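You operate a simulated robot arm through the tools that you are given. There is no shell and no other tool.

You run a simulated two-armed robot. Do the job below in one go: nothing can be reset, and whatever is moved stays where it is left.

## Task
Wind the flat hose onto its reel, squeezed dry.
Fine: black lever on and red brake off before you wind; wind till the hose end meets the coiler; brake on again. Where these are worked on the way, their far stop is far enough and under half their travel is too little: red brake.

Only the result counts: the job must be done as asked and must still hold three seconds after the hand-in. Knocking over, shifting, dropping, spilling or breaking anything else fails it.

## Robot
Two 7-joint arms with two-finger parallel grippers on one trunk, on a base that moves. Base frame: it is fixed to the floor where the robot stands at the start and does not move with it; the origin is under the middle of the robot, x ahead of it, y to its left, z up; the surface under the hand at the start is at about z = 820. Readings come in mm, rad, newtons and seconds.
The left shoulder is at the start at [64, 174, 1216], the right one opposite. With the tool pointing down near the work surface each hand reaches from about 100 to 680 mm from the robot's upright axis, wherever it stands, measured 20 degrees to its own side. Places, roughly: black lever [500, 100, 900]; hose reel [500, 300, 900]; red brake [400, 200, 900]; silver hose end [600, -500, 900]. Payload 3.6 kg a hand.
The TCP of each hand is the grasp point between the finger pads, 30 mm short of the fingertips. In the tool frame z runs along the fingers and y along their closing line. Largest opening 110 mm; finger width 20, thickness 10; the body of the gripper, 48 by 112 mm, starts 55 mm behind the TCP.
Orientation is told as [roll, pitch, yaw] about the base's x, y, z axes, in that order, counted from this pose: with the fingers straight down and closing along the base's y, the tool's x points along the base's -x, its y along +y and its z along -z.

## Interface
- The arms move only by the tool nudge_tool. It takes "left_deltas", "right_deltas" or both (then of equal length, played together; a hand with none holds still); each is a list of rows, each an object (a shift or turn left out is 0, a gripper value left out holds the last) with "fingers": the finger opening in m, from 0 to 0.11; "translation": the shift along the base's x, y, z in m, a list of three; "rot": the turn, a rotation vector about the base's x, y, z in rad, a list of three. In form: [{"fingers": fingers, "translation": [dx, dy, dz], "rot": [wx, wy, wz]}, ...]. A call has 1 to 20 rows; each row is the pose to reach, as a shift and turn from the pose commanded when the call began. A row lasts 0.2 s, in which the tool goes at most 50 mm and 0.15 rad; a call with a longer step from one row to the next is refused whole, and so is a gripper value outside its range. Where a pose cannot be reached the arm comes as near as it can. A force on the tool above 40 N (or 10 N above the force at the start of the call, whichever is more), or a blocked arm, ends the call early, and 0.2 s more pass. Each finger travels about 153 mm/s and halts on what it meets, pressing with about 40 N; the grip force reading is that of the motor and also rises with nothing between the fingers. The clock runs only during rows and for 0.2 s after the last one: add rows that repeat a pose to give the fingers time. It gives the time, the measured TCP pose, the force on the tool (base axes), the opening and the grip force at its end, in the units of the frame above (readings bear some noise), with the torque about the TCP (base axes, N m) and any sound that the robot's microphone picked up.
- Cameras (640 x 400 px; columns grow to the right, rows downward): "scene" is now at [141.4, 33.1, 1377.5]; the picture's right is [0.40, -0.92, 0.00], its down [-0.62, -0.27, -0.73] and it looks along [0.67, 0.29, -0.68] (base axes); focal length 247 px, centre (320, 200). "left" rides on the left gripper at [72, -17, -103] in its tool frame; the picture's right is [0.23, 0.97, 0.00], its down [-0.76, 0.18, -0.62] and it looks along [-0.61, 0.14, 0.78] (tool axes); focal length 222 px, centre (320, 200). "right" rides on the right gripper at [73, 17, -103] in its tool frame; the picture's right is [-0.23, 0.97, 0.00], its down [-0.76, -0.18, -0.62] and it looks along [-0.61, -0.14, 0.78] (tool axes); focal length 222 px, centre (320, 200). There is no depth. A picture from a camera that has moved, and an enlarged one, comes with that camera's place and axes in the base frame and with its lens.
- capture(camera): a new picture of that camera. No time passes.
- raise_lower(by): moves the trunk up (or, below 0, down) by that many mm; the arms and the scene camera ride with it, the base frame stays. It gives what a move gives, with no picture.
- roll_base(legs): drives the robot by 1 to 6 legs, each [ahead, left, turn to the left] in mm, mm and rad, along the robot's own axes; the way and the turn of a leg run together, so that a leg with both is an arc; at most 1500 mm and 3.142 rad a leg. The arms and the cameras ride along, it lands a little off, and it stops where it bumps. It gives what a move gives.
- pan_tilt(pan, tilt): turns the head with the scene camera to pan (to the left, within 1.501 rad either way) and tilt (down, from -0.506 to 1.204), counted from straight ahead of the robot (the tilt from the chest, where the trunk bows). It gives what a move gives.
- inspect(camera, box): a new picture of the part [left, top, right, bottom] of that camera's present view, enlarged. No time passes.
- hand_in(): hands the job in; it is judged then, once.

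Places have to be worked out from the pictures, the camera data and where the tool is seen. Open the grippers and draw the arms clear of the work before you hand the job in, unless the task says otherwise.

The tools are called after "Request:" as a command line: name --argument value ..., lists and objects as JSON in quotes. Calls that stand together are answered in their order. nudge_tool: Moves the arms, as the interface text tells. Its arguments: {"type":"object","properties":{"left_deltas":{"type":"array","items":{"type":"object","properties":{"fingers":{"type":"number"},"translation":{"type":"array","items":{"type":"number"}},"rot":{"type":"array","items":{"type":"number"}}}}},"right_deltas":{"type":"array","items":{"type":"object","properties":{"fingers":{"type":"number"},"translation":{"type":"array","items":{"type":"number"}},"rot":{"type":"array","items":{"type":"number"}}}}}},"required":[]} The other tools are called the same way: raise_lower (by) moves the trunk up or down; roll_base (legs) drives the base; pan_tilt (pan, tilt) turns the head that bears the scene camera; capture (camera) takes a picture; inspect (camera, box) takes an enlarged picture of a part of a camera's view; hand_in () hands the job in.

At the start:

```text
t: 0.0
left_tcp_pos: [386.0, 406.8, 1178.2]
left_orientation: [0.001, 0.0, 0.0]
left_contact_force: [0.1, -1.1, 0.4]
left_moment: [0.01, 0.0, 0.01]
left_grip_width: 110.2
left_grasp_force: 0.1
right_tcp_pos: [409.8, -22.9, 1191.0]
right_orientation: [0.0, 0.003, 0.0]
right_contact_force: [0.9, -0.3, -0.3]
right_moment: [0.02, -0.02, -0.01]
right_grip_width: 110.0
right_grasp_force: 0.0
trunk travel left (down, up): [-332.0, 432.0]
robot x, y, heading: [-0.4, 1.9, 0.001]
head pan, tilt (commanded): [0.414, 0.75]
```

scene: 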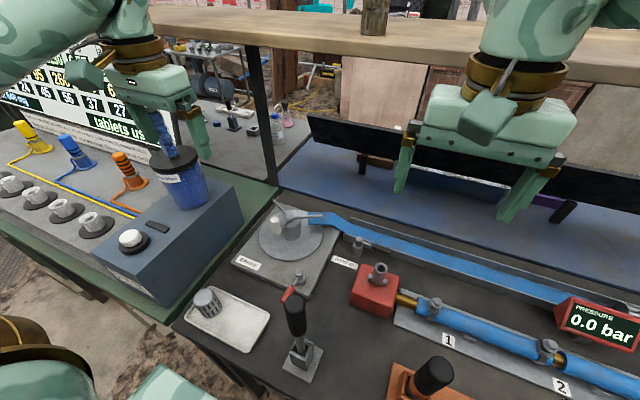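
right: 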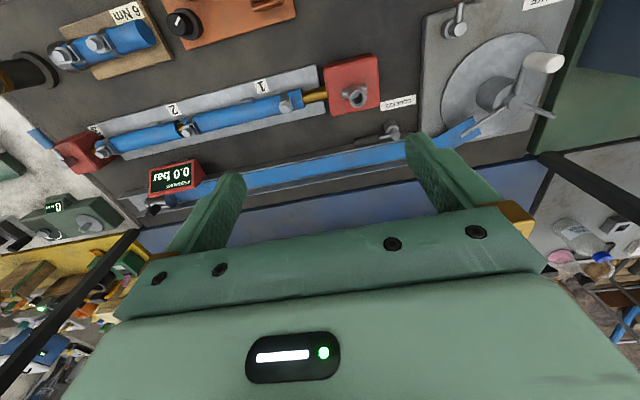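
left: 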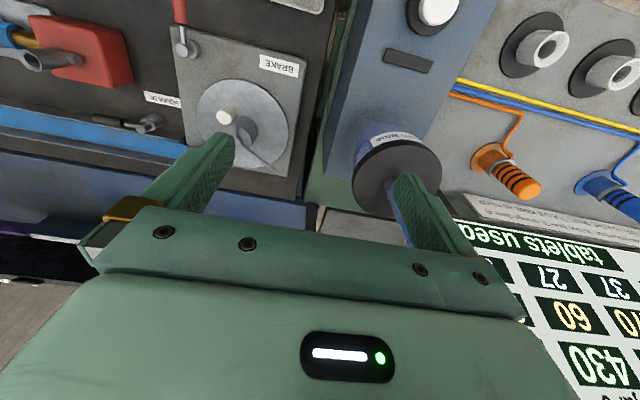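

I start by looking closer at the reel, brake and squeeze lever before moving anything.

Request:
inspect --camera "scene" --box '[220, 190, 420, 315]'

Request:
inspect --camera "right" --box '[380, 0, 580, 160]'

Request:
inspect --camera "left" --box '[120, 10, 320, 170]'

Request:
inspect --camera "scene" --box '[440, 200, 640, 325]'

```text
3.20 times, centred on (320, 252) of scene
camera zoom: at [141.4, 33.1, 1377.5], right [0.4, -0.92, 0.0], down [-0.62, -0.27, -0.73], along [0.67, 0.29, -0.68], focal length 792 px, centre (320, 32)
```

zoom: 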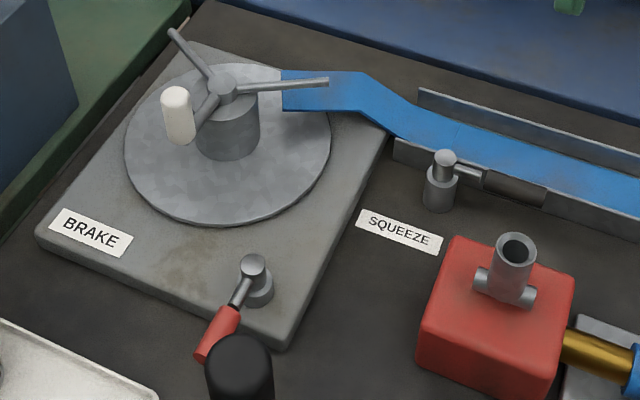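

```text
2.50 times, centred on (480, 80) of right
camera zoom: at [338.9, -5.7, 1294.9], right [0.23, 0.97, 0.0], down [0.76, -0.18, 0.62], along [0.61, -0.14, -0.78], focal length 555 px, centre (-80, 500)
```

zoom: 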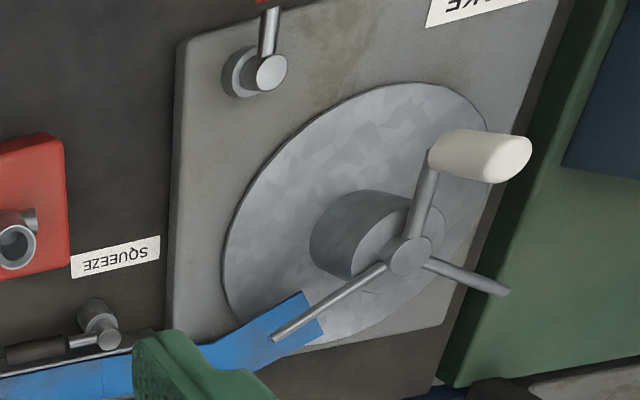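

```text
2.50 times, centred on (220, 90) of left
camera zoom: at [313.2, 389.2, 1281.5], right [-0.23, 0.97, 0.0], down [0.76, 0.18, 0.62], along [0.61, 0.14, -0.78], focal length 555 px, centre (570, 475)
```

zoom: 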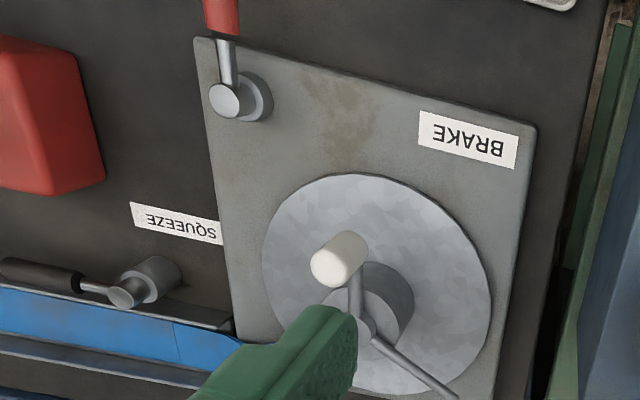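

```text
3.20 times, centred on (540, 262) of scene
camera zoom: at [141.4, 33.1, 1377.5], right [0.4, -0.92, 0.0], down [-0.62, -0.27, -0.73], along [0.67, 0.29, -0.68], focal length 792 px, centre (-384, 0)
```

zoom: 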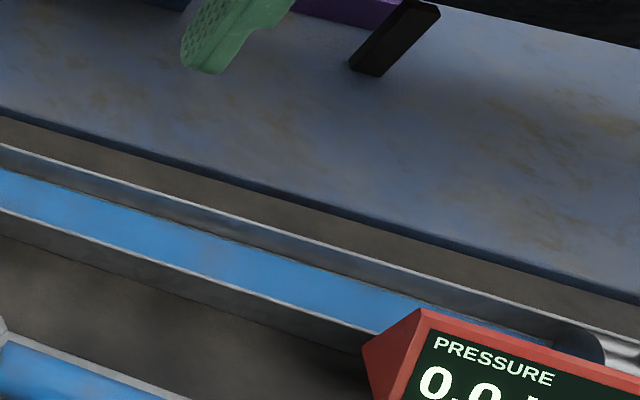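

The hub top triangulates to about [512, 280, 912], its white crank handle to about [448, 277, 921–971], the brake pivot to [394, 193, 880] and the squeeze pivot to [541, 96, 872]. I'll zoom in more for markings and travel directions, and along the hose to its end.

Request:
inspect --camera "scene" --box '[260, 250, 340, 300]'

Request:
inspect --camera "scene" --box '[320, 210, 420, 272]'

Request:
inspect --camera "right" --box '[120, 120, 440, 320]'

Request:
inspect --camera "left" --box '[100, 0, 260, 100]'

Request:
inspect --camera "right" --box '[300, 60, 460, 160]'

```text
8.00 times, centred on (300, 275) of scene
camera zoom: at [141.4, 33.1, 1377.5], right [0.4, -0.92, 0.0], down [-0.62, -0.27, -0.73], along [0.67, 0.29, -0.68], focal length 1979 px, centre (480, -400)
```

zoom: 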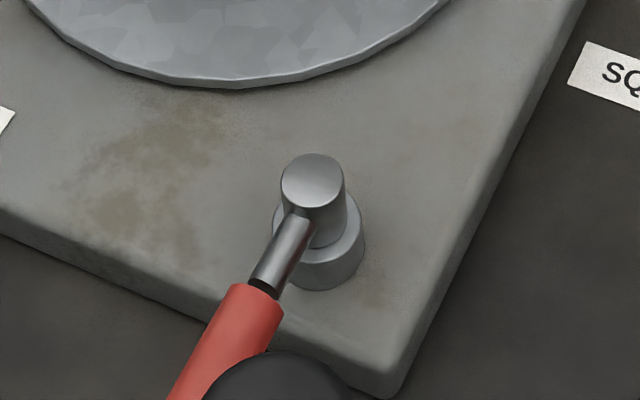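

```text
6.40 times, centred on (370, 241) of scene
camera zoom: at [141.4, 33.1, 1377.5], right [0.4, -0.92, 0.0], down [-0.62, -0.27, -0.73], along [0.67, 0.29, -0.68], focal length 1584 px, centre (0, -62)
```

zoom: 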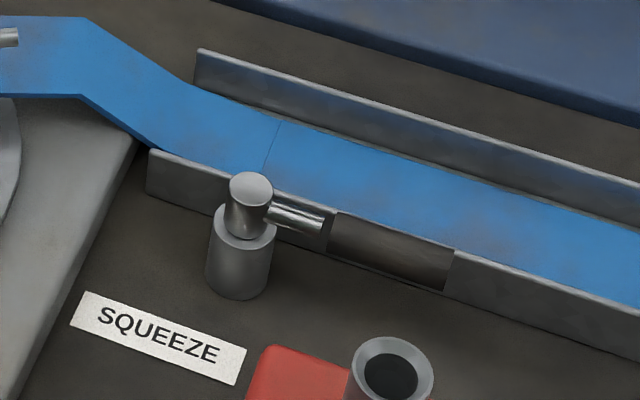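

```text
2.00 times, centred on (280, 220) of right
camera zoom: at [338.9, -5.7, 1294.9], right [0.23, 0.97, 0.0], down [0.76, -0.18, 0.62], along [0.61, -0.14, -0.78], focal length 444 px, centre (400, 160)
```

zoom: 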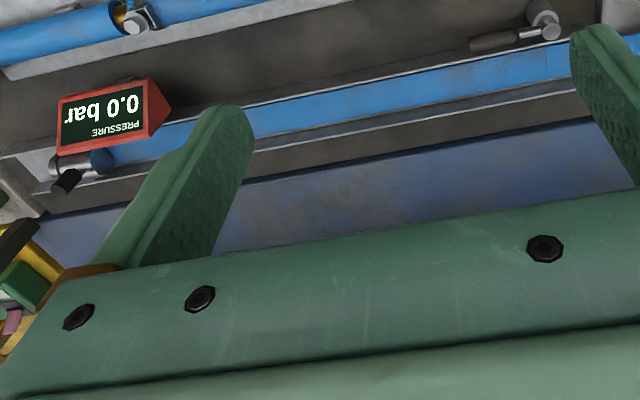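

```text
4.00 times, centred on (180, 50) of left
camera zoom: at [313.2, 389.2, 1281.5], right [-0.23, 0.97, 0.0], down [0.76, 0.18, 0.62], along [0.61, 0.14, -0.78], focal length 888 px, centre (880, 800)
```

zoom: 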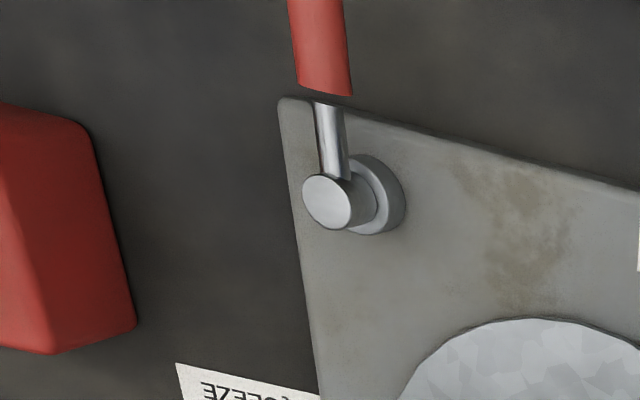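

```text
4.00 times, centred on (380, 110) of right
camera zoom: at [338.9, -5.7, 1294.9], right [0.23, 0.97, 0.0], down [0.76, -0.18, 0.62], along [0.61, -0.14, -0.78], focal length 888 px, centre (80, 560)
```

zoom: 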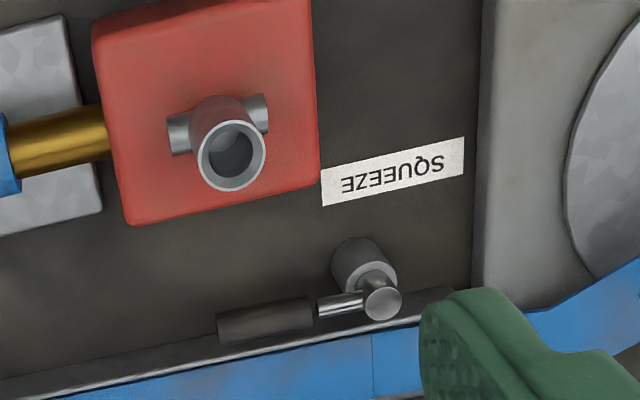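

Both levers turn about upright posts. I'll turn the head to view the whole bench, especially the hose end on the right and the tall levers near the robot.

Request:
pan_tilt --pan -0.4 --tilt 0.75

Request:
capture --camera "scene"

Request:
pan_tilt --pan 0.3 --tilt 1.15

Request:
capture --camera "scene"

```text
t: 1.1
left_tcp_pos: [386.0, 405.0, 1179.2]
left_orientation: [0.001, -0.002, 0.0]
left_contact_force: [-0.2, -0.2, 0.5]
left_moment: [-0.02, -0.01, -0.01]
left_grip_width: 110.0
left_grasp_force: 0.2
right_tcp_pos: [412.0, -22.4, 1190.7]
right_orientation: [-0.002, 0.002, 0.0]
right_contact_force: [0.0, 0.1, -0.2]
right_moment: [-0.03, 0.03, -0.03]
right_grip_width: 109.8
right_grasp_force: 0.1
trunk travel left (down, up): [-332.0, 432.0]
robot x, y, heading: [0.8, -3.9, 0.001]
head pan, tilt (commanded): [-0.4, 0.75]
```

```text
taken
camera scene: at [141.9, -32.4, 1377.6], right [-0.39, -0.92, 0.0], down [-0.63, 0.26, -0.73], along [0.67, -0.28, -0.68], focal length 247 px, centre (320, 200)
```

scene: 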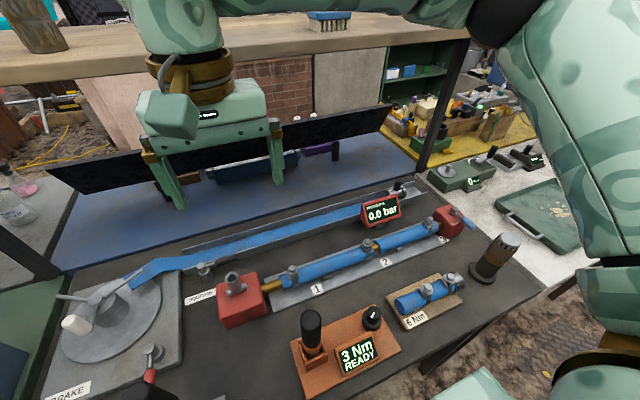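

```text
t: 2.2
left_tcp_pos: [386.0, 405.1, 1177.8]
left_orientation: [0.001, 0.001, -0.001]
left_contact_force: [0.7, 0.2, 0.1]
left_moment: [0.02, 0.0, 0.0]
left_grip_width: 109.9
left_grasp_force: 0.0
right_tcp_pos: [410.6, -23.1, 1191.1]
right_orientation: [-0.001, 0.002, 0.001]
right_contact_force: [0.2, -0.5, -0.8]
right_moment: [-0.03, 0.0, 0.0]
right_grip_width: 110.0
right_grasp_force: 0.1
trunk travel left (down, up): [-332.0, 432.0]
robot x, y, heading: [1.2, 3.5, -0.002]
head pan, tilt (commanded): [0.3, 1.15]
```

```text
taken
camera scene: at [122.5, 17.3, 1348.7], right [0.29, -0.96, 0.0], down [-0.87, -0.27, -0.41], along [0.39, 0.12, -0.91], focal length 247 px, centre (320, 200)
```

scene: 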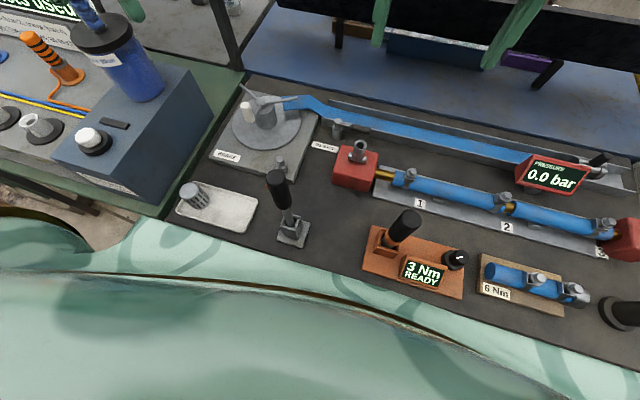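

The hose lies in a trough along x≈575 with the silver end beyond the PRESSURE display. I'll bring the right hand, fingers closed, to a viewing spot above and short of the squeeze lever.

Request:
nudge_tool --right_deltas '[{"fingers": 0.0, "translation": [0.015, 0.009, -0.038]}, {"translation": [0.03, 0.018, -0.076]}, {"translation": [0.045, 0.027, -0.114]}, {"translation": [0.06, 0.036, -0.152]}, {"translation": [0.07, 0.045, -0.19]}, {"translation": [0.075, 0.053, -0.22]}, {"translation": [0.075, 0.053, -0.22]}]'

Request:
capture --camera "right"

Request:
pan_tilt --pan 0.3 --tilt 0.85

Request:
capture --camera "scene"

```text
t: 3.8
left_tcp_pos: [385.8, 405.3, 1179.1]
left_orientation: [-0.001, 0.0, -0.001]
left_contact_force: [0.0, 0.3, -0.7]
left_moment: [-0.02, -0.02, -0.02]
left_grip_width: 109.9
left_grasp_force: 0.1
right_tcp_pos: [482.8, 29.1, 972.8]
right_orientation: [-0.002, -0.001, 0.0]
right_contact_force: [0.6, 0.3, -0.5]
right_moment: [-0.02, -0.04, -0.01]
right_grip_width: 0.0
right_grasp_force: 37.6
trunk travel left (down, up): [-332.0, 432.0]
robot x, y, heading: [-2.9, -0.2, 0.008]
head pan, tilt (commanded): [0.3, 1.15]
```

```text
taken
camera right: at [410.9, 45.5, 1077.3], right [0.23, 0.97, 0.0], down [0.76, -0.18, 0.62], along [0.61, -0.14, -0.78], focal length 222 px, centre (320, 200)
```

right: 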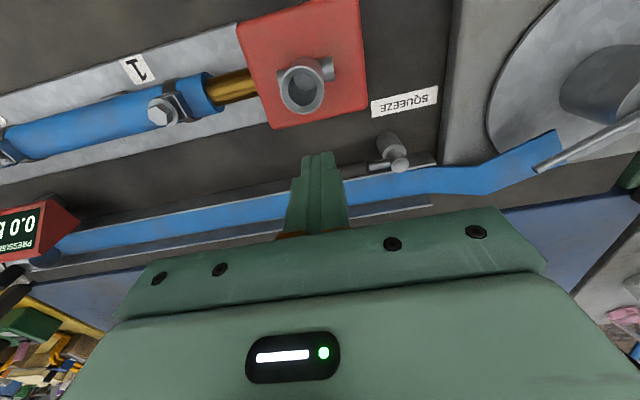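

```text
t: 4.6
left_tcp_pos: [385.2, 405.6, 1178.7]
left_orientation: [0.0, -0.001, 0.001]
left_contact_force: [0.4, 0.8, 0.1]
left_moment: [0.01, 0.02, 0.0]
left_grip_width: 109.9
left_grasp_force: 0.0
right_tcp_pos: [482.7, 29.9, 973.3]
right_orientation: [0.001, 0.0, -0.001]
right_contact_force: [0.2, -0.4, 0.0]
right_moment: [-0.01, 0.04, 0.0]
right_grip_width: 0.2
right_grasp_force: 37.7
trunk travel left (down, up): [-332.0, 432.0]
robot x, y, heading: [-2.1, 1.8, 0.001]
head pan, tilt (commanded): [0.3, 0.85]
```

```text
taken
camera scene: at [140.2, 22.9, 1369.5], right [0.3, -0.96, 0.0], down [-0.72, -0.22, -0.66], along [0.63, 0.19, -0.75], focal length 247 px, centre (320, 200)
```

scene: 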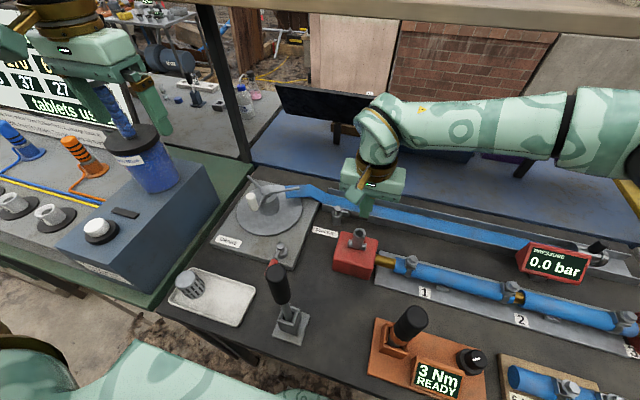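

The red valve box's far edge sits around x=483 with its top near z≈865, so swinging the squeeze lever toward me looks cramped; over the hose seems more likely. I'll zoom in to check the lever against the fingers.

Request:
inspect --camera "right" --box '[260, 110, 460, 235]'

Request:
inspect --camera "scene" --box '[300, 170, 460, 270]'

```text
3.20 times, centred on (360, 172) of right
camera zoom: at [411.0, 45.7, 1077.6], right [0.23, 0.97, 0.0], down [0.76, -0.18, 0.62], along [0.61, -0.14, -0.78], focal length 711 px, centre (192, 288)
```

zoom: 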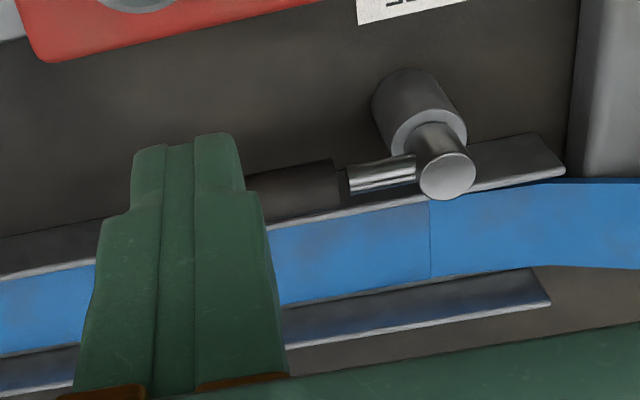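

```text
4.00 times, centred on (380, 220) of scene
camera zoom: at [140.2, 22.9, 1369.5], right [0.3, -0.96, 0.0], down [-0.72, -0.22, -0.66], along [0.63, 0.19, -0.75], focal length 990 px, centre (80, 120)
```

zoom: 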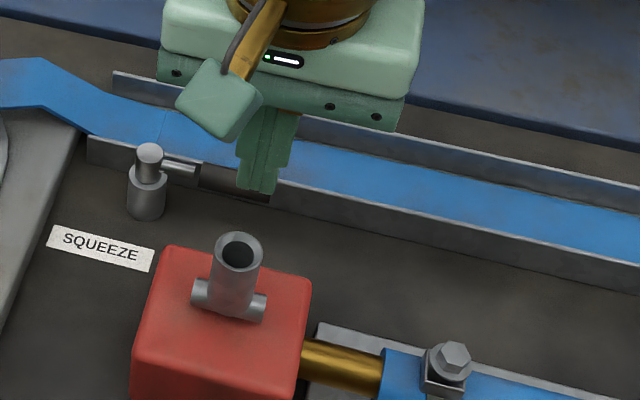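

The squeeze pivot refines to ≈[545, 98, 872] with the handle running along -y at z≈867. I'll set the closed right fingers just on the near side of the handle at y≈40, fingertips at z≈856, stopping short of contact.

Request:
nudge_tool --right_deltas '[{"translation": [0.022, 0.01, 0.0]}, {"translation": [0.022, 0.012, -0.045]}, {"translation": [0.022, 0.012, -0.086]}, {"translation": [0.022, 0.012, -0.086]}]'

Request:
inspect --camera "scene" --box '[300, 170, 460, 270]'

Request:
capture --camera "right"

```text
t: 5.6
left_tcp_pos: [385.2, 405.7, 1178.3]
left_orientation: [0.0, 0.001, 0.0]
left_contact_force: [-0.1, 0.8, -0.3]
left_moment: [0.0, 0.04, -0.01]
left_grip_width: 110.0
left_grasp_force: 0.1
right_tcp_pos: [507.9, 46.0, 884.8]
right_orientation: [0.002, 0.0, 0.001]
right_contact_force: [-0.2, 0.5, 0.1]
right_moment: [-0.01, -0.02, 0.01]
right_grip_width: 0.1
right_grasp_force: 38.0
trunk travel left (down, up): [-332.0, 432.0]
robot x, y, heading: [1.6, 0.3, 0.001]
head pan, tilt (commanded): [0.3, 0.85]
```

```text
4.00 times, centred on (380, 220) of scene
camera zoom: at [140.0, 22.7, 1369.6], right [0.3, -0.96, 0.0], down [-0.72, -0.22, -0.66], along [0.63, 0.2, -0.75], focal length 990 px, centre (80, 120)
```

zoom: 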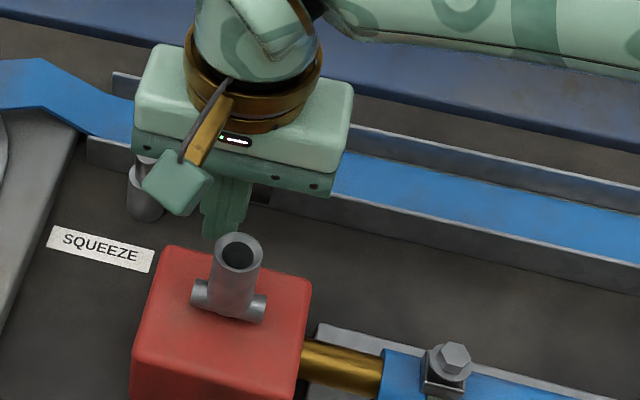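

```text
taken
camera right: at [436.4, 61.5, 989.1], right [0.23, 0.97, 0.0], down [0.76, -0.18, 0.62], along [0.61, -0.14, -0.78], focal length 222 px, centre (320, 200)
```

right: 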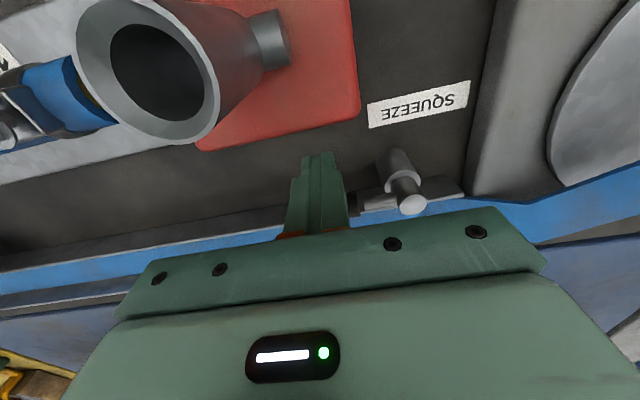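

TCP is at [508, 46, 885], clear of the handle. I'll push +x in small steps and see whether the lever gives or stops.

Request:
nudge_tool --right_deltas '[{"translation": [0.006, 0, 0]}, {"translation": [0.012, 0, 0]}, {"translation": [0.017, 0, 0]}, {"translation": [0.021, 0, 0]}, {"translation": [0.025, 0, 0]}, {"translation": [0.029, 0, 0]}, {"translation": [0.033, 0, 0]}, {"translation": [0.037, 0, 0]}]'

Request:
inspect --camera "scene" --box '[300, 170, 460, 270]'

Request:
inspect --camera "right" --box '[260, 110, 460, 235]'

```text
t: 7.4
left_tcp_pos: [386.3, 406.5, 1178.3]
left_orientation: [0.0, 0.0, 0.0]
left_contact_force: [0.0, 0.5, -0.4]
left_moment: [-0.06, -0.02, -0.03]
left_grip_width: 110.0
left_grasp_force: 0.2
right_tcp_pos: [545.3, 41.9, 885.4]
right_orientation: [0.001, 0.002, 0.0]
right_contact_force: [-0.8, -0.1, 0.2]
right_moment: [-0.01, 0.01, -0.01]
right_grip_width: 0.1
right_grasp_force: 37.6
trunk travel left (down, up): [-332.0, 432.0]
robot x, y, heading: [2.6, -4.8, -0.001]
head pan, tilt (commanded): [0.3, 0.85]
```

```text
4.00 times, centred on (380, 220) of scene
camera zoom: at [140.2, 23.0, 1369.5], right [0.3, -0.96, 0.0], down [-0.72, -0.22, -0.66], along [0.63, 0.19, -0.75], focal length 990 px, centre (80, 120)
```

zoom: 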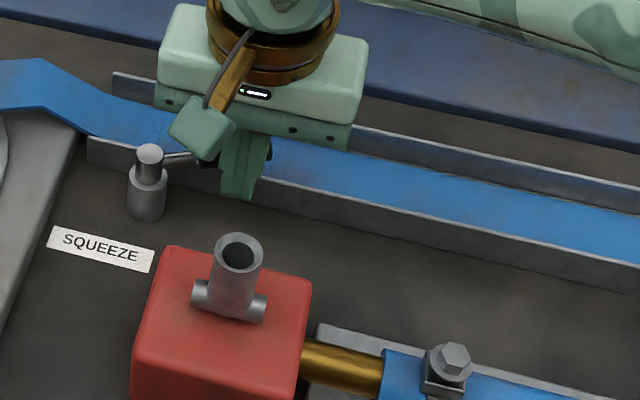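

```text
3.20 times, centred on (360, 172) of right
camera zoom: at [472.9, 58.0, 989.1], right [0.23, 0.97, 0.0], down [0.76, -0.18, 0.62], along [0.61, -0.14, -0.78], focal length 711 px, centre (192, 288)
```

zoom: 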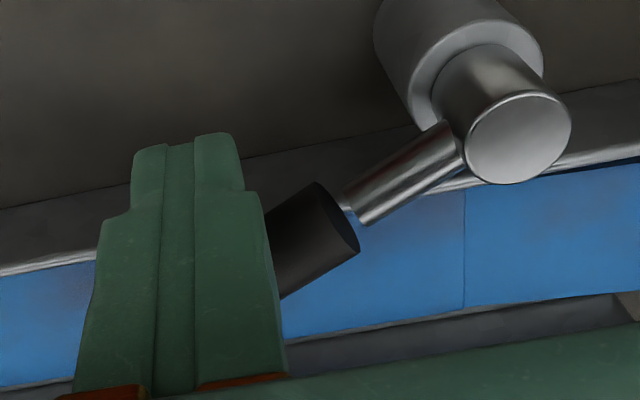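

The lever gives way freely over the hose (almost no force). I'll continue along the arc about the pivot toward its far stop.

Request:
nudge_tool --right_deltas '[{"translation": [0.006, -0.001, 0]}, {"translation": [0.0126, -0.0006, 0]}, {"translation": [0.019, 0.001, 0]}, {"translation": [0.026, 0.004, 0]}, {"translation": [0.032, 0.0085, 0]}, {"translation": [0.038, 0.0134, 0]}, {"translation": [0.043, 0.019, 0]}, {"translation": [0.0477, 0.0253, 0]}]'

Request:
inspect --camera "scene" --box '[300, 150, 460, 250]'

Request:
inspect --camera "right" --box '[260, 90, 460, 215]'

```text
t: 9.2
left_tcp_pos: [385.8, 407.1, 1178.5]
left_orientation: [0.001, -0.002, -0.001]
left_contact_force: [0.0, -0.4, 0.1]
left_moment: [0.04, -0.04, -0.01]
left_grip_width: 110.0
left_grasp_force: 0.0
right_tcp_pos: [573.8, 48.4, 885.8]
right_orientation: [0.001, 0.001, 0.001]
right_contact_force: [-0.3, -0.1, 0.0]
right_moment: [-0.03, 0.0, 0.02]
right_grip_width: 0.0
right_grasp_force: 37.7
right hand out of reach, approached as far as the arm can: row 5, 6, 7, 8
trunk travel left (down, up): [-332.0, 432.0]
robot x, y, heading: [-5.2, -1.1, -0.003]
head pan, tilt (commanded): [0.3, 0.85]
```

```text
4.00 times, centred on (380, 200) of scene
camera zoom: at [140.1, 23.6, 1369.5], right [0.3, -0.96, 0.0], down [-0.72, -0.22, -0.66], along [0.63, 0.19, -0.75], focal length 990 px, centre (80, 200)
```

zoom: 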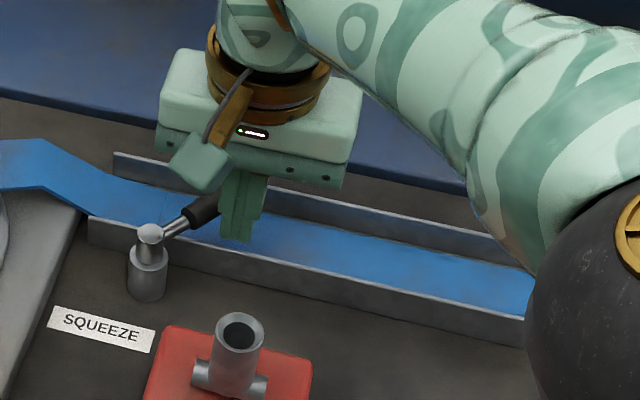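

```text
3.20 times, centred on (360, 152) of right
camera zoom: at [501.4, 65.1, 990.4], right [0.23, 0.97, 0.0], down [0.76, -0.18, 0.62], along [0.61, -0.14, -0.78], focal length 711 px, centre (192, 352)
```

zoom: 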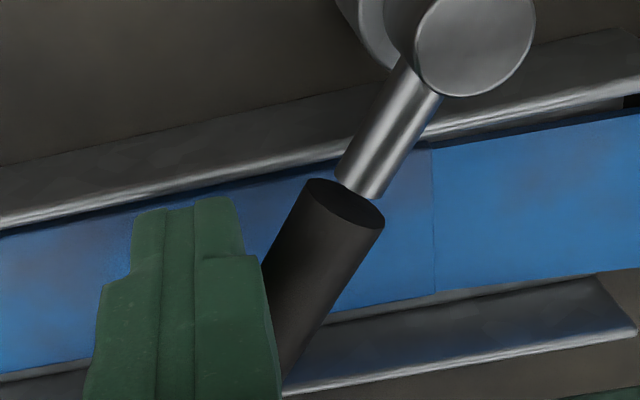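

The lever has swung to about 40° before across the hose, but the right arm is at its reach limit. I'll back the right hand off, lift it and take it aside so the left arm (which reaches there) can finish.

Request:
nudge_tool --right_deltas '[{"translation": [-0.03, -0.012, 0]}, {"translation": [-0.045, -0.02, 0.04]}, {"translation": [-0.06, -0.04, 0.08]}, {"translation": [-0.08, -0.07, 0.115]}, {"translation": [-0.1, -0.1, 0.15]}, {"translation": [-0.12, -0.13, 0.18]}, {"translation": [-0.14, -0.16, 0.21]}, {"translation": [-0.16, -0.19, 0.24]}, {"translation": [-0.18, -0.22, 0.26]}]'

Request:
capture --camera "scene"

Request:
capture --camera "left"

```text
refused: row 4 steps farther than a row can; nothing moved
```

```text
taken
camera scene: at [140.1, 23.6, 1369.5], right [0.3, -0.96, 0.0], down [-0.72, -0.22, -0.66], along [0.63, 0.19, -0.75], focal length 247 px, centre (320, 200)
```

scene: 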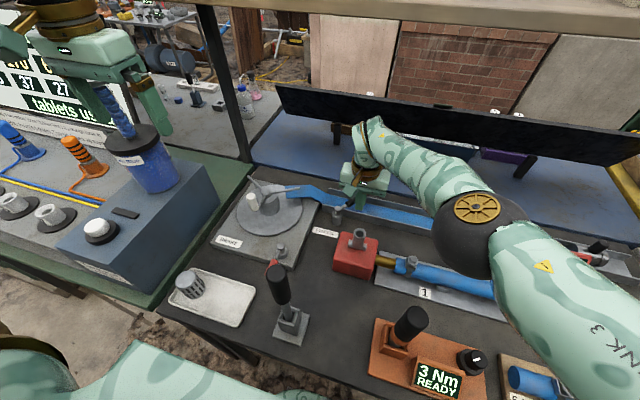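

```text
taken
camera left: at [313.1, 389.9, 1281.4], right [-0.23, 0.97, 0.0], down [0.76, 0.18, 0.62], along [0.61, 0.14, -0.78], focal length 222 px, centre (320, 200)
```

left: 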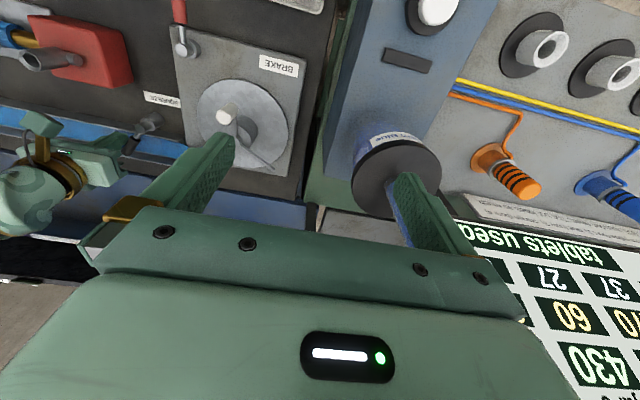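

The step was marginally too long; same retreat with shorter steps.

Request:
nudge_tool --right_deltas '[{"translation": [-0.03, -0.012, 0]}, {"translation": [-0.045, -0.02, 0.04]}, {"translation": [-0.06, -0.04, 0.08]}, {"translation": [-0.075, -0.065, 0.11]}, {"translation": [-0.095, -0.095, 0.14]}, {"translation": [-0.115, -0.125, 0.17]}, {"translation": [-0.135, -0.155, 0.2]}, {"translation": [-0.155, -0.185, 0.23]}, {"translation": [-0.175, -0.215, 0.25]}]'

Request:
capture --camera "scene"

Request:
inspect --camera "scene" --box '[280, 150, 440, 250]'

```text
t: 11.2
left_tcp_pos: [384.7, 405.1, 1180.3]
left_orientation: [0.0, 0.0, 0.0]
left_contact_force: [-0.5, 0.1, 0.3]
left_moment: [0.04, -0.01, -0.01]
left_grip_width: 109.9
left_grasp_force: 0.0
right_tcp_pos: [392.3, -172.6, 1138.2]
right_orientation: [0.001, -0.001, 0.001]
right_contact_force: [-0.7, -0.7, 0.2]
right_moment: [0.0, -0.04, 0.0]
right_grip_width: 0.1
right_grasp_force: 37.9
trunk travel left (down, up): [-332.0, 432.0]
robot x, y, heading: [-0.3, 2.0, -0.001]
head pan, tilt (commanded): [0.3, 0.85]
```

```text
taken
camera scene: at [139.4, 21.6, 1369.7], right [0.3, -0.96, 0.0], down [-0.72, -0.22, -0.66], along [0.63, 0.2, -0.75], focal length 247 px, centre (320, 200)
```

scene: 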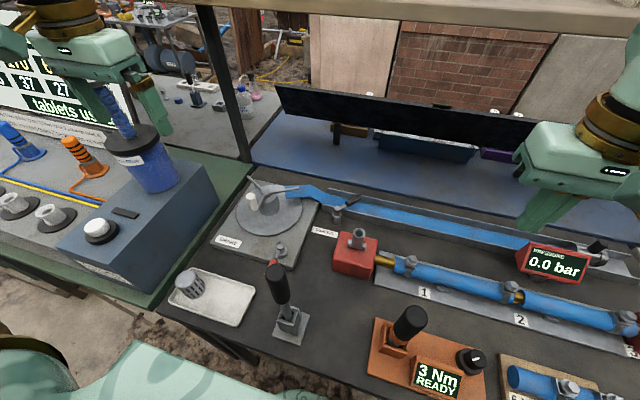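

```text
4.00 times, centred on (360, 200) of scene
camera zoom: at [139.4, 21.6, 1369.7], right [0.3, -0.96, 0.0], down [-0.72, -0.22, -0.66], along [0.63, 0.2, -0.75], focal length 990 px, centre (160, 200)
```

zoom: 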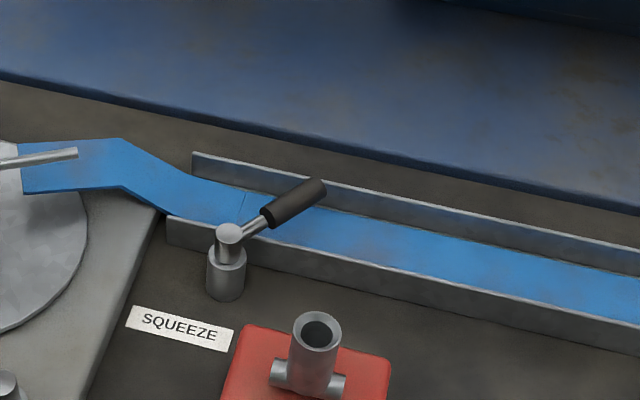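

The squeeze lever rests at about −35° (halfway). Now I'll bring the left hand over, closed, high across the bench, then down behind the lever handle at about [555, 32].

Request:
nudge_tool --left_deltas '[{"fingers": 0.0, "translation": [0.018, -0.041, 0]}, {"translation": [0.036, -0.082, 0]}, {"translation": [0.054, -0.123, 0]}, {"translation": [0.072, -0.164, 0]}, {"translation": [0.09, -0.205, 0]}, {"translation": [0.108, -0.246, 0]}, {"translation": [0.13, -0.288, 0]}, {"translation": [0.15, -0.33, 0]}, {"translation": [0.17, -0.373, 0]}, {"translation": [0.17, -0.373, -0.045]}, {"translation": [0.17, -0.373, -0.09]}, {"translation": [0.17, -0.373, -0.135]}, {"translation": [0.17, -0.373, -0.18]}, {"translation": [0.17, -0.373, -0.225]}, {"translation": [0.17, -0.373, -0.225]}]'

Request:
capture --camera "left"

Request:
capture --camera "scene"

```text
t: 13.1
left_tcp_pos: [526.7, 78.1, 1182.3]
left_orientation: [0.002, -0.005, 0.008]
left_contact_force: [-46.2, 23.7, 0.5]
left_moment: [-2.4, -4.91, 0.73]
left_grip_width: 0.0
left_grasp_force: 38.0
right_tcp_pos: [384.5, -165.5, 1140.7]
right_orientation: [-0.004, -0.008, 0.006]
right_contact_force: [-0.2, 0.1, 0.9]
right_moment: [-0.01, -0.03, -0.01]
right_grip_width: 0.0
right_grasp_force: 38.1
trunk travel left (down, up): [-332.0, 432.0]
robot x, y, heading: [2.3, -0.9, 0.004]
head pan, tilt (commanded): [0.3, 0.85]
stopped in row 9 (left hand): the force on the tool passed its limit at 102 N (the readings are from after the stop); the commanded pose is now the measured one
```

```text
taken
camera left: at [452.9, 60.2, 1285.1], right [-0.24, 0.97, 0.0], down [0.76, 0.18, 0.63], along [0.61, 0.15, -0.78], focal length 222 px, centre (320, 200)
```

left: 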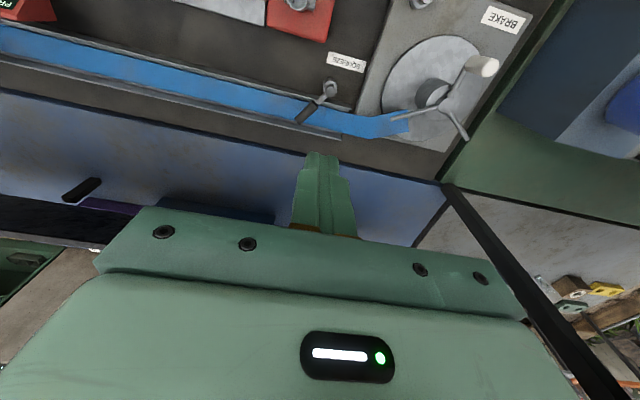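

```text
taken
camera scene: at [127.1, 28.7, 1370.8], right [0.3, -0.95, 0.01], down [-0.71, -0.23, -0.67], along [0.64, 0.2, -0.75], focal length 247 px, centre (320, 200)
```

scene: 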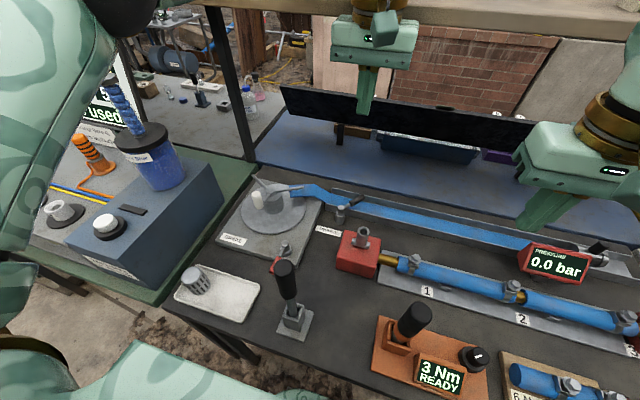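

The left hand's gripper body hit the overhead shelf's front edge while high up. I back straight off toward the robot at once, then will approach low, under the shelf.

Request:
nudge_tool --left_deltas '[{"translation": [-0.03, 0.01, 0]}, {"translation": [-0.07, 0.02, 0]}, {"translation": [-0.1, 0.02, 0]}]'

Request:
capture --camera "scene"

Request:
pan_tilt --pan 0.3 --tilt 0.35

Request:
capture --camera "scene"

```text
t: 13.9
left_tcp_pos: [436.4, 89.3, 1172.7]
left_orientation: [0.005, 0.005, 0.006]
left_contact_force: [-0.7, 0.0, -1.0]
left_moment: [0.05, -0.02, -0.02]
left_grip_width: 0.0
left_grasp_force: 37.1
right_tcp_pos: [394.8, -171.0, 1137.0]
right_orientation: [0.0, 0.001, 0.004]
right_contact_force: [0.3, -0.1, 0.0]
right_moment: [0.02, 0.02, 0.01]
right_grip_width: 0.0
right_grasp_force: 37.7
trunk travel left (down, up): [-332.0, 432.0]
robot x, y, heading: [-2.5, -3.3, 0.005]
head pan, tilt (commanded): [0.3, 0.85]
```

```text
taken
camera scene: at [140.4, 22.6, 1369.4], right [0.3, -0.95, 0.0], down [-0.72, -0.22, -0.66], along [0.63, 0.2, -0.75], focal length 247 px, centre (320, 200)
```

scene: 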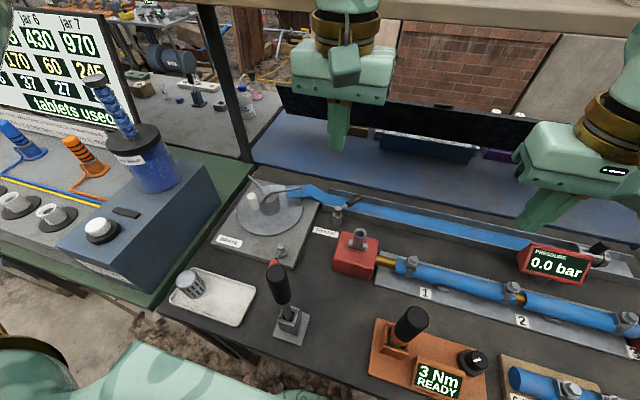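

```text
t: 14.8
left_tcp_pos: [436.8, 89.2, 1174.4]
left_orientation: [0.007, 0.004, 0.006]
left_contact_force: [-0.6, 0.3, 0.6]
left_moment: [0.02, 0.03, 0.01]
left_grip_width: 0.0
left_grasp_force: 37.6
right_tcp_pos: [393.3, -170.7, 1136.5]
right_orientation: [0.0, 0.0, 0.006]
right_contact_force: [0.2, 0.2, -0.1]
right_moment: [-0.03, 0.02, -0.02]
right_grip_width: 0.0
right_grasp_force: 37.6
trunk travel left (down, up): [-332.0, 432.0]
robot x, y, heading: [0.1, 1.2, 0.005]
head pan, tilt (commanded): [0.3, 0.351]
```

```text
taken
camera scene: at [153.7, 28.0, 1413.1], right [0.3, -0.95, 0.0], down [-0.33, -0.1, -0.94], along [0.9, 0.28, -0.34], focal length 247 px, centre (320, 200)
```

scene: 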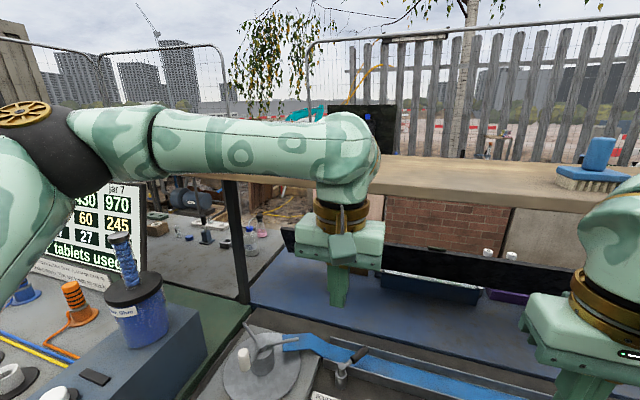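

The shelf edge looks undisturbed; a mug-like item on it is hidden behind the wrist. I'll lower the left hand straight down (clear of the shelf) and look again.

Request:
nudge_tool --left_deltas '[{"translation": [0, 0, -0.045]}, {"translation": [0, 0, -0.09]}, {"translation": [0, 0, -0.135]}, {"translation": [0, 0, -0.18]}, {"translation": [0, 0, -0.18]}]'

Request:
capture --camera "scene"

```text
t: 16.0
left_tcp_pos: [435.8, 90.3, 995.0]
left_orientation: [0.002, 0.003, 0.004]
left_contact_force: [-0.2, -0.2, -0.1]
left_moment: [0.0, 0.01, 0.01]
left_grip_width: 0.2
left_grasp_force: 37.9
right_tcp_pos: [393.7, -169.4, 1137.7]
right_orientation: [0.001, -0.002, 0.005]
right_contact_force: [-0.6, -0.1, 0.1]
right_moment: [-0.02, -0.01, 0.0]
right_grip_width: 0.2
right_grasp_force: 37.4
trunk travel left (down, up): [-332.0, 432.0]
robot x, y, heading: [2.3, -2.4, 0.002]
head pan, tilt (commanded): [0.3, 0.351]
```

```text
taken
camera scene: at [153.1, 28.0, 1413.3], right [0.3, -0.95, 0.0], down [-0.33, -0.1, -0.94], along [0.9, 0.28, -0.34], focal length 247 px, centre (320, 200)
```

scene: 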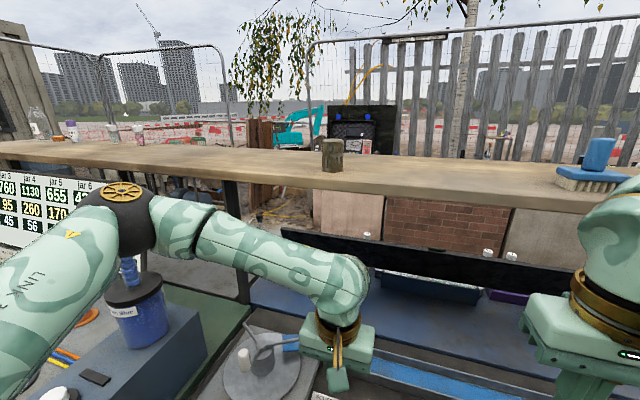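

The mug on the shelf still stands where it was. Now I bring the left hand low under the shelf to the spot behind the squeeze handle.

Request:
nudge_tool --left_deltas '[{"translation": [0.035, -0.018, -0.015]}, {"translation": [0.07, -0.038, -0.03]}, {"translation": [0.1, -0.056, -0.045]}, {"translation": [0.117, -0.058, -0.08]}, {"translation": [0.117, -0.058, -0.109]}, {"translation": [0.117, -0.058, -0.109]}]'

Request:
pan_tilt --pan 0.3 --tilt 0.85

Request:
inspect --camera "scene" --box '[280, 150, 440, 250]'

Request:
inspect --camera "left" --box '[220, 90, 420, 215]'

```text
t: 17.4
left_tcp_pos: [555.3, 33.5, 888.5]
left_orientation: [0.005, 0.004, 0.005]
left_contact_force: [-0.6, -1.0, 0.6]
left_moment: [-0.01, -0.01, 0.03]
left_grip_width: 0.0
left_grasp_force: 37.9
right_tcp_pos: [393.7, -170.4, 1136.3]
right_orientation: [0.002, 0.0, 0.004]
right_contact_force: [-0.1, 0.3, 0.2]
right_moment: [-0.03, -0.01, 0.03]
right_grip_width: 0.0
right_grasp_force: 37.3
trunk travel left (down, up): [-332.0, 432.0]
robot x, y, heading: [-3.4, 0.1, -0.001]
head pan, tilt (commanded): [0.3, 0.351]
```

```text
t: 18.4
left_tcp_pos: [555.5, 35.0, 888.0]
left_orientation: [0.005, 0.004, 0.005]
left_contact_force: [-0.1, -0.8, -0.8]
left_moment: [-0.01, -0.04, -0.01]
left_grip_width: 0.1
left_grasp_force: 37.9
right_tcp_pos: [394.2, -170.2, 1136.0]
right_orientation: [0.001, -0.001, 0.004]
right_contact_force: [0.2, 0.5, 0.0]
right_moment: [0.0, 0.0, -0.01]
right_grip_width: 0.0
right_grasp_force: 37.9
trunk travel left (down, up): [-332.0, 432.0]
robot x, y, heading: [-1.3, -2.3, 0.001]
head pan, tilt (commanded): [0.3, 0.85]
```

```text
4.00 times, centred on (360, 200) of scene
camera zoom: at [139.4, 23.6, 1369.6], right [0.3, -0.95, 0.0], down [-0.72, -0.23, -0.66], along [0.63, 0.2, -0.75], focal length 990 px, centre (160, 200)
```

zoom: 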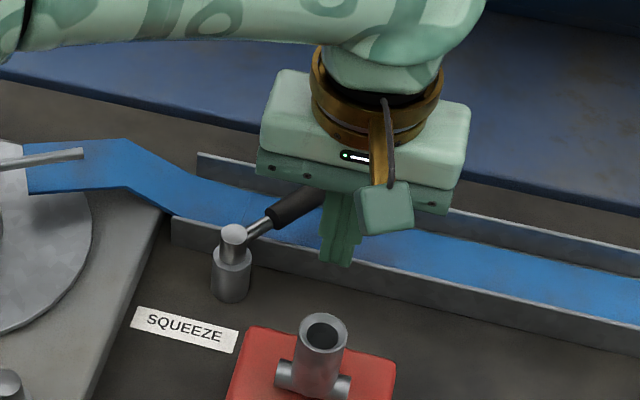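

```text
3.20 times, centred on (320, 152) of left
camera zoom: at [483.9, 16.8, 991.7], right [-0.23, 0.97, 0.01], down [0.76, 0.18, 0.62], along [0.6, 0.15, -0.78], focal length 711 px, centre (320, 352)
```

zoom: 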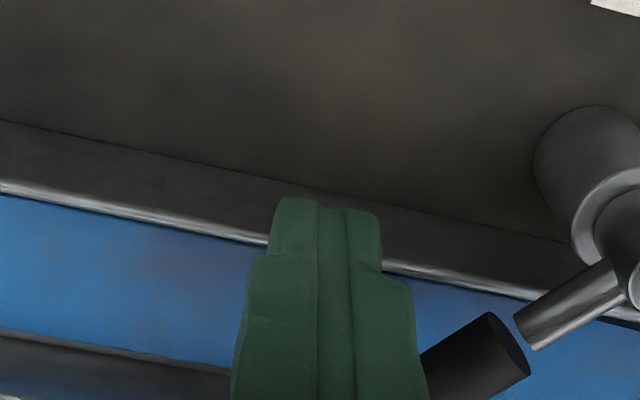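

Left TCP is at [555, 34, 888], behind the handle. I push along the arc, toward and slightly past straight-across, to meet the far stop.

Request:
nudge_tool --left_deltas '[{"translation": [0.008, 0.008, -0.002]}, {"translation": [0.014, 0.014, -0.002]}, {"translation": [0.018, 0.0177, -0.002]}, {"translation": [0.024, 0.0225, -0.002]}, {"translation": [0.0295, 0.0276, -0.002]}, {"translation": [0.034, 0.034, -0.002]}, {"translation": [0.0376, 0.04, -0.002]}, {"translation": [0.04, 0.046, -0.002]}, {"translation": [0.042, 0.053, -0.002]}]'

Request:
inspect --camera "scene" --box '[280, 150, 440, 250]'

Request:
inspect --camera "left" --box '[220, 90, 420, 215]'

```text
t: 20.4
left_tcp_pos: [595.2, 82.2, 885.4]
left_orientation: [0.001, 0.006, 0.001]
left_contact_force: [-5.0, -10.9, -2.1]
left_moment: [-0.19, 0.09, 0.08]
left_grip_width: 0.2
left_grasp_force: 37.2
right_tcp_pos: [392.6, -172.2, 1137.9]
right_orientation: [0.002, 0.0, 0.003]
right_contact_force: [0.8, 0.6, -0.2]
right_moment: [-0.01, -0.03, -0.02]
right_grip_width: 0.0
right_grasp_force: 38.1
trunk travel left (down, up): [-332.0, 432.0]
robot x, y, heading: [-1.7, 1.1, 0.003]
head pan, tilt (commanded): [0.3, 0.85]
```

```text
4.00 times, centred on (360, 200) of scene
camera zoom: at [138.8, 21.0, 1369.6], right [0.3, -0.95, 0.0], down [-0.72, -0.22, -0.66], along [0.63, 0.2, -0.75], focal length 990 px, centre (160, 200)
```

zoom: 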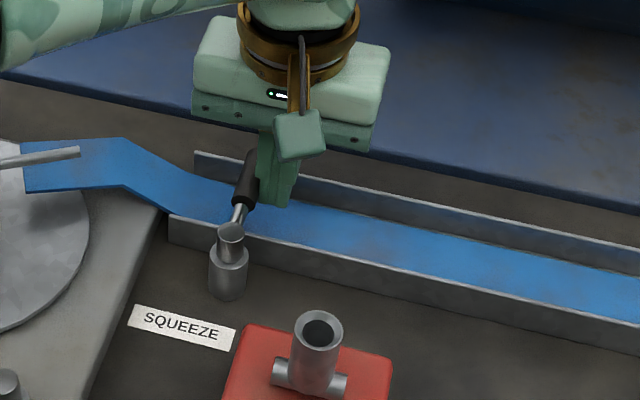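

```text
3.20 times, centred on (320, 152) of left
camera zoom: at [522.4, 65.1, 989.3], right [-0.23, 0.97, 0.0], down [0.76, 0.18, 0.62], along [0.6, 0.14, -0.78], focal length 711 px, centre (320, 352)
```

zoom: 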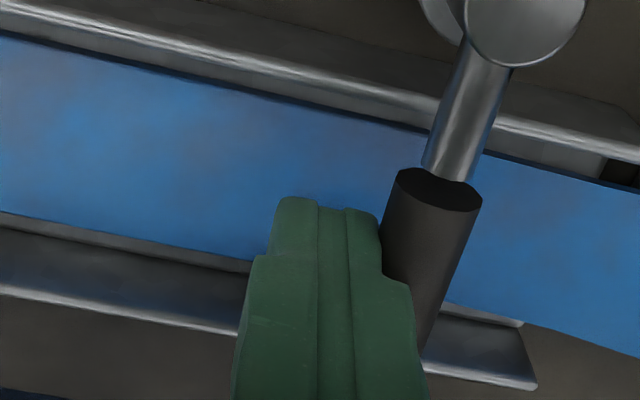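

Resistance of about 12 N appears with the lever straight across the hose and the tool lagging its command: that looks like the far stop. I'll push slightly more to confirm.

Request:
nudge_tool --left_deltas '[{"translation": [0.001, 0.004, 0]}, {"translation": [0.001, 0.008, 0]}, {"translation": [0.001, 0.012, 0]}, {"translation": [0.001, 0.014, 0]}]'

Request:
inspect --camera "scene" --box '[280, 150, 440, 250]'

```text
t: 21.0
left_tcp_pos: [595.4, 82.5, 886.4]
left_orientation: [-0.017, 0.012, -0.004]
left_contact_force: [2.4, -13.5, -2.8]
left_moment: [-0.26, -0.08, 0.06]
left_grip_width: 0.2
left_grasp_force: 37.8
right_tcp_pos: [394.3, -173.8, 1138.1]
right_orientation: [0.0, 0.002, 0.0]
right_contact_force: [0.9, -0.4, 0.5]
right_moment: [-0.05, -0.01, 0.03]
right_grip_width: 0.0
right_grasp_force: 37.3
trunk travel left (down, up): [-332.0, 432.0]
robot x, y, heading: [1.3, 1.5, 0.0]
head pan, tilt (commanded): [0.3, 0.85]
stopped in row 3 (left hand): the force on the tool passed its limit at 42 N (the readings are from after the stop); the commanded pose is now the measured one
```

```text
4.00 times, centred on (360, 200) of scene
camera zoom: at [140.3, 22.9, 1369.5], right [0.3, -0.96, 0.0], down [-0.72, -0.22, -0.66], along [0.63, 0.2, -0.75], focal length 990 px, centre (160, 200)
```

zoom: 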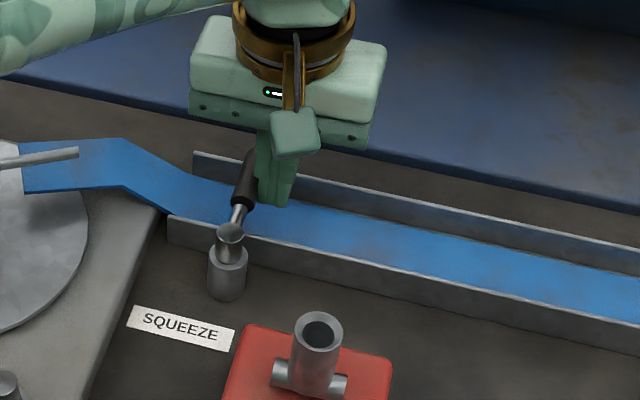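

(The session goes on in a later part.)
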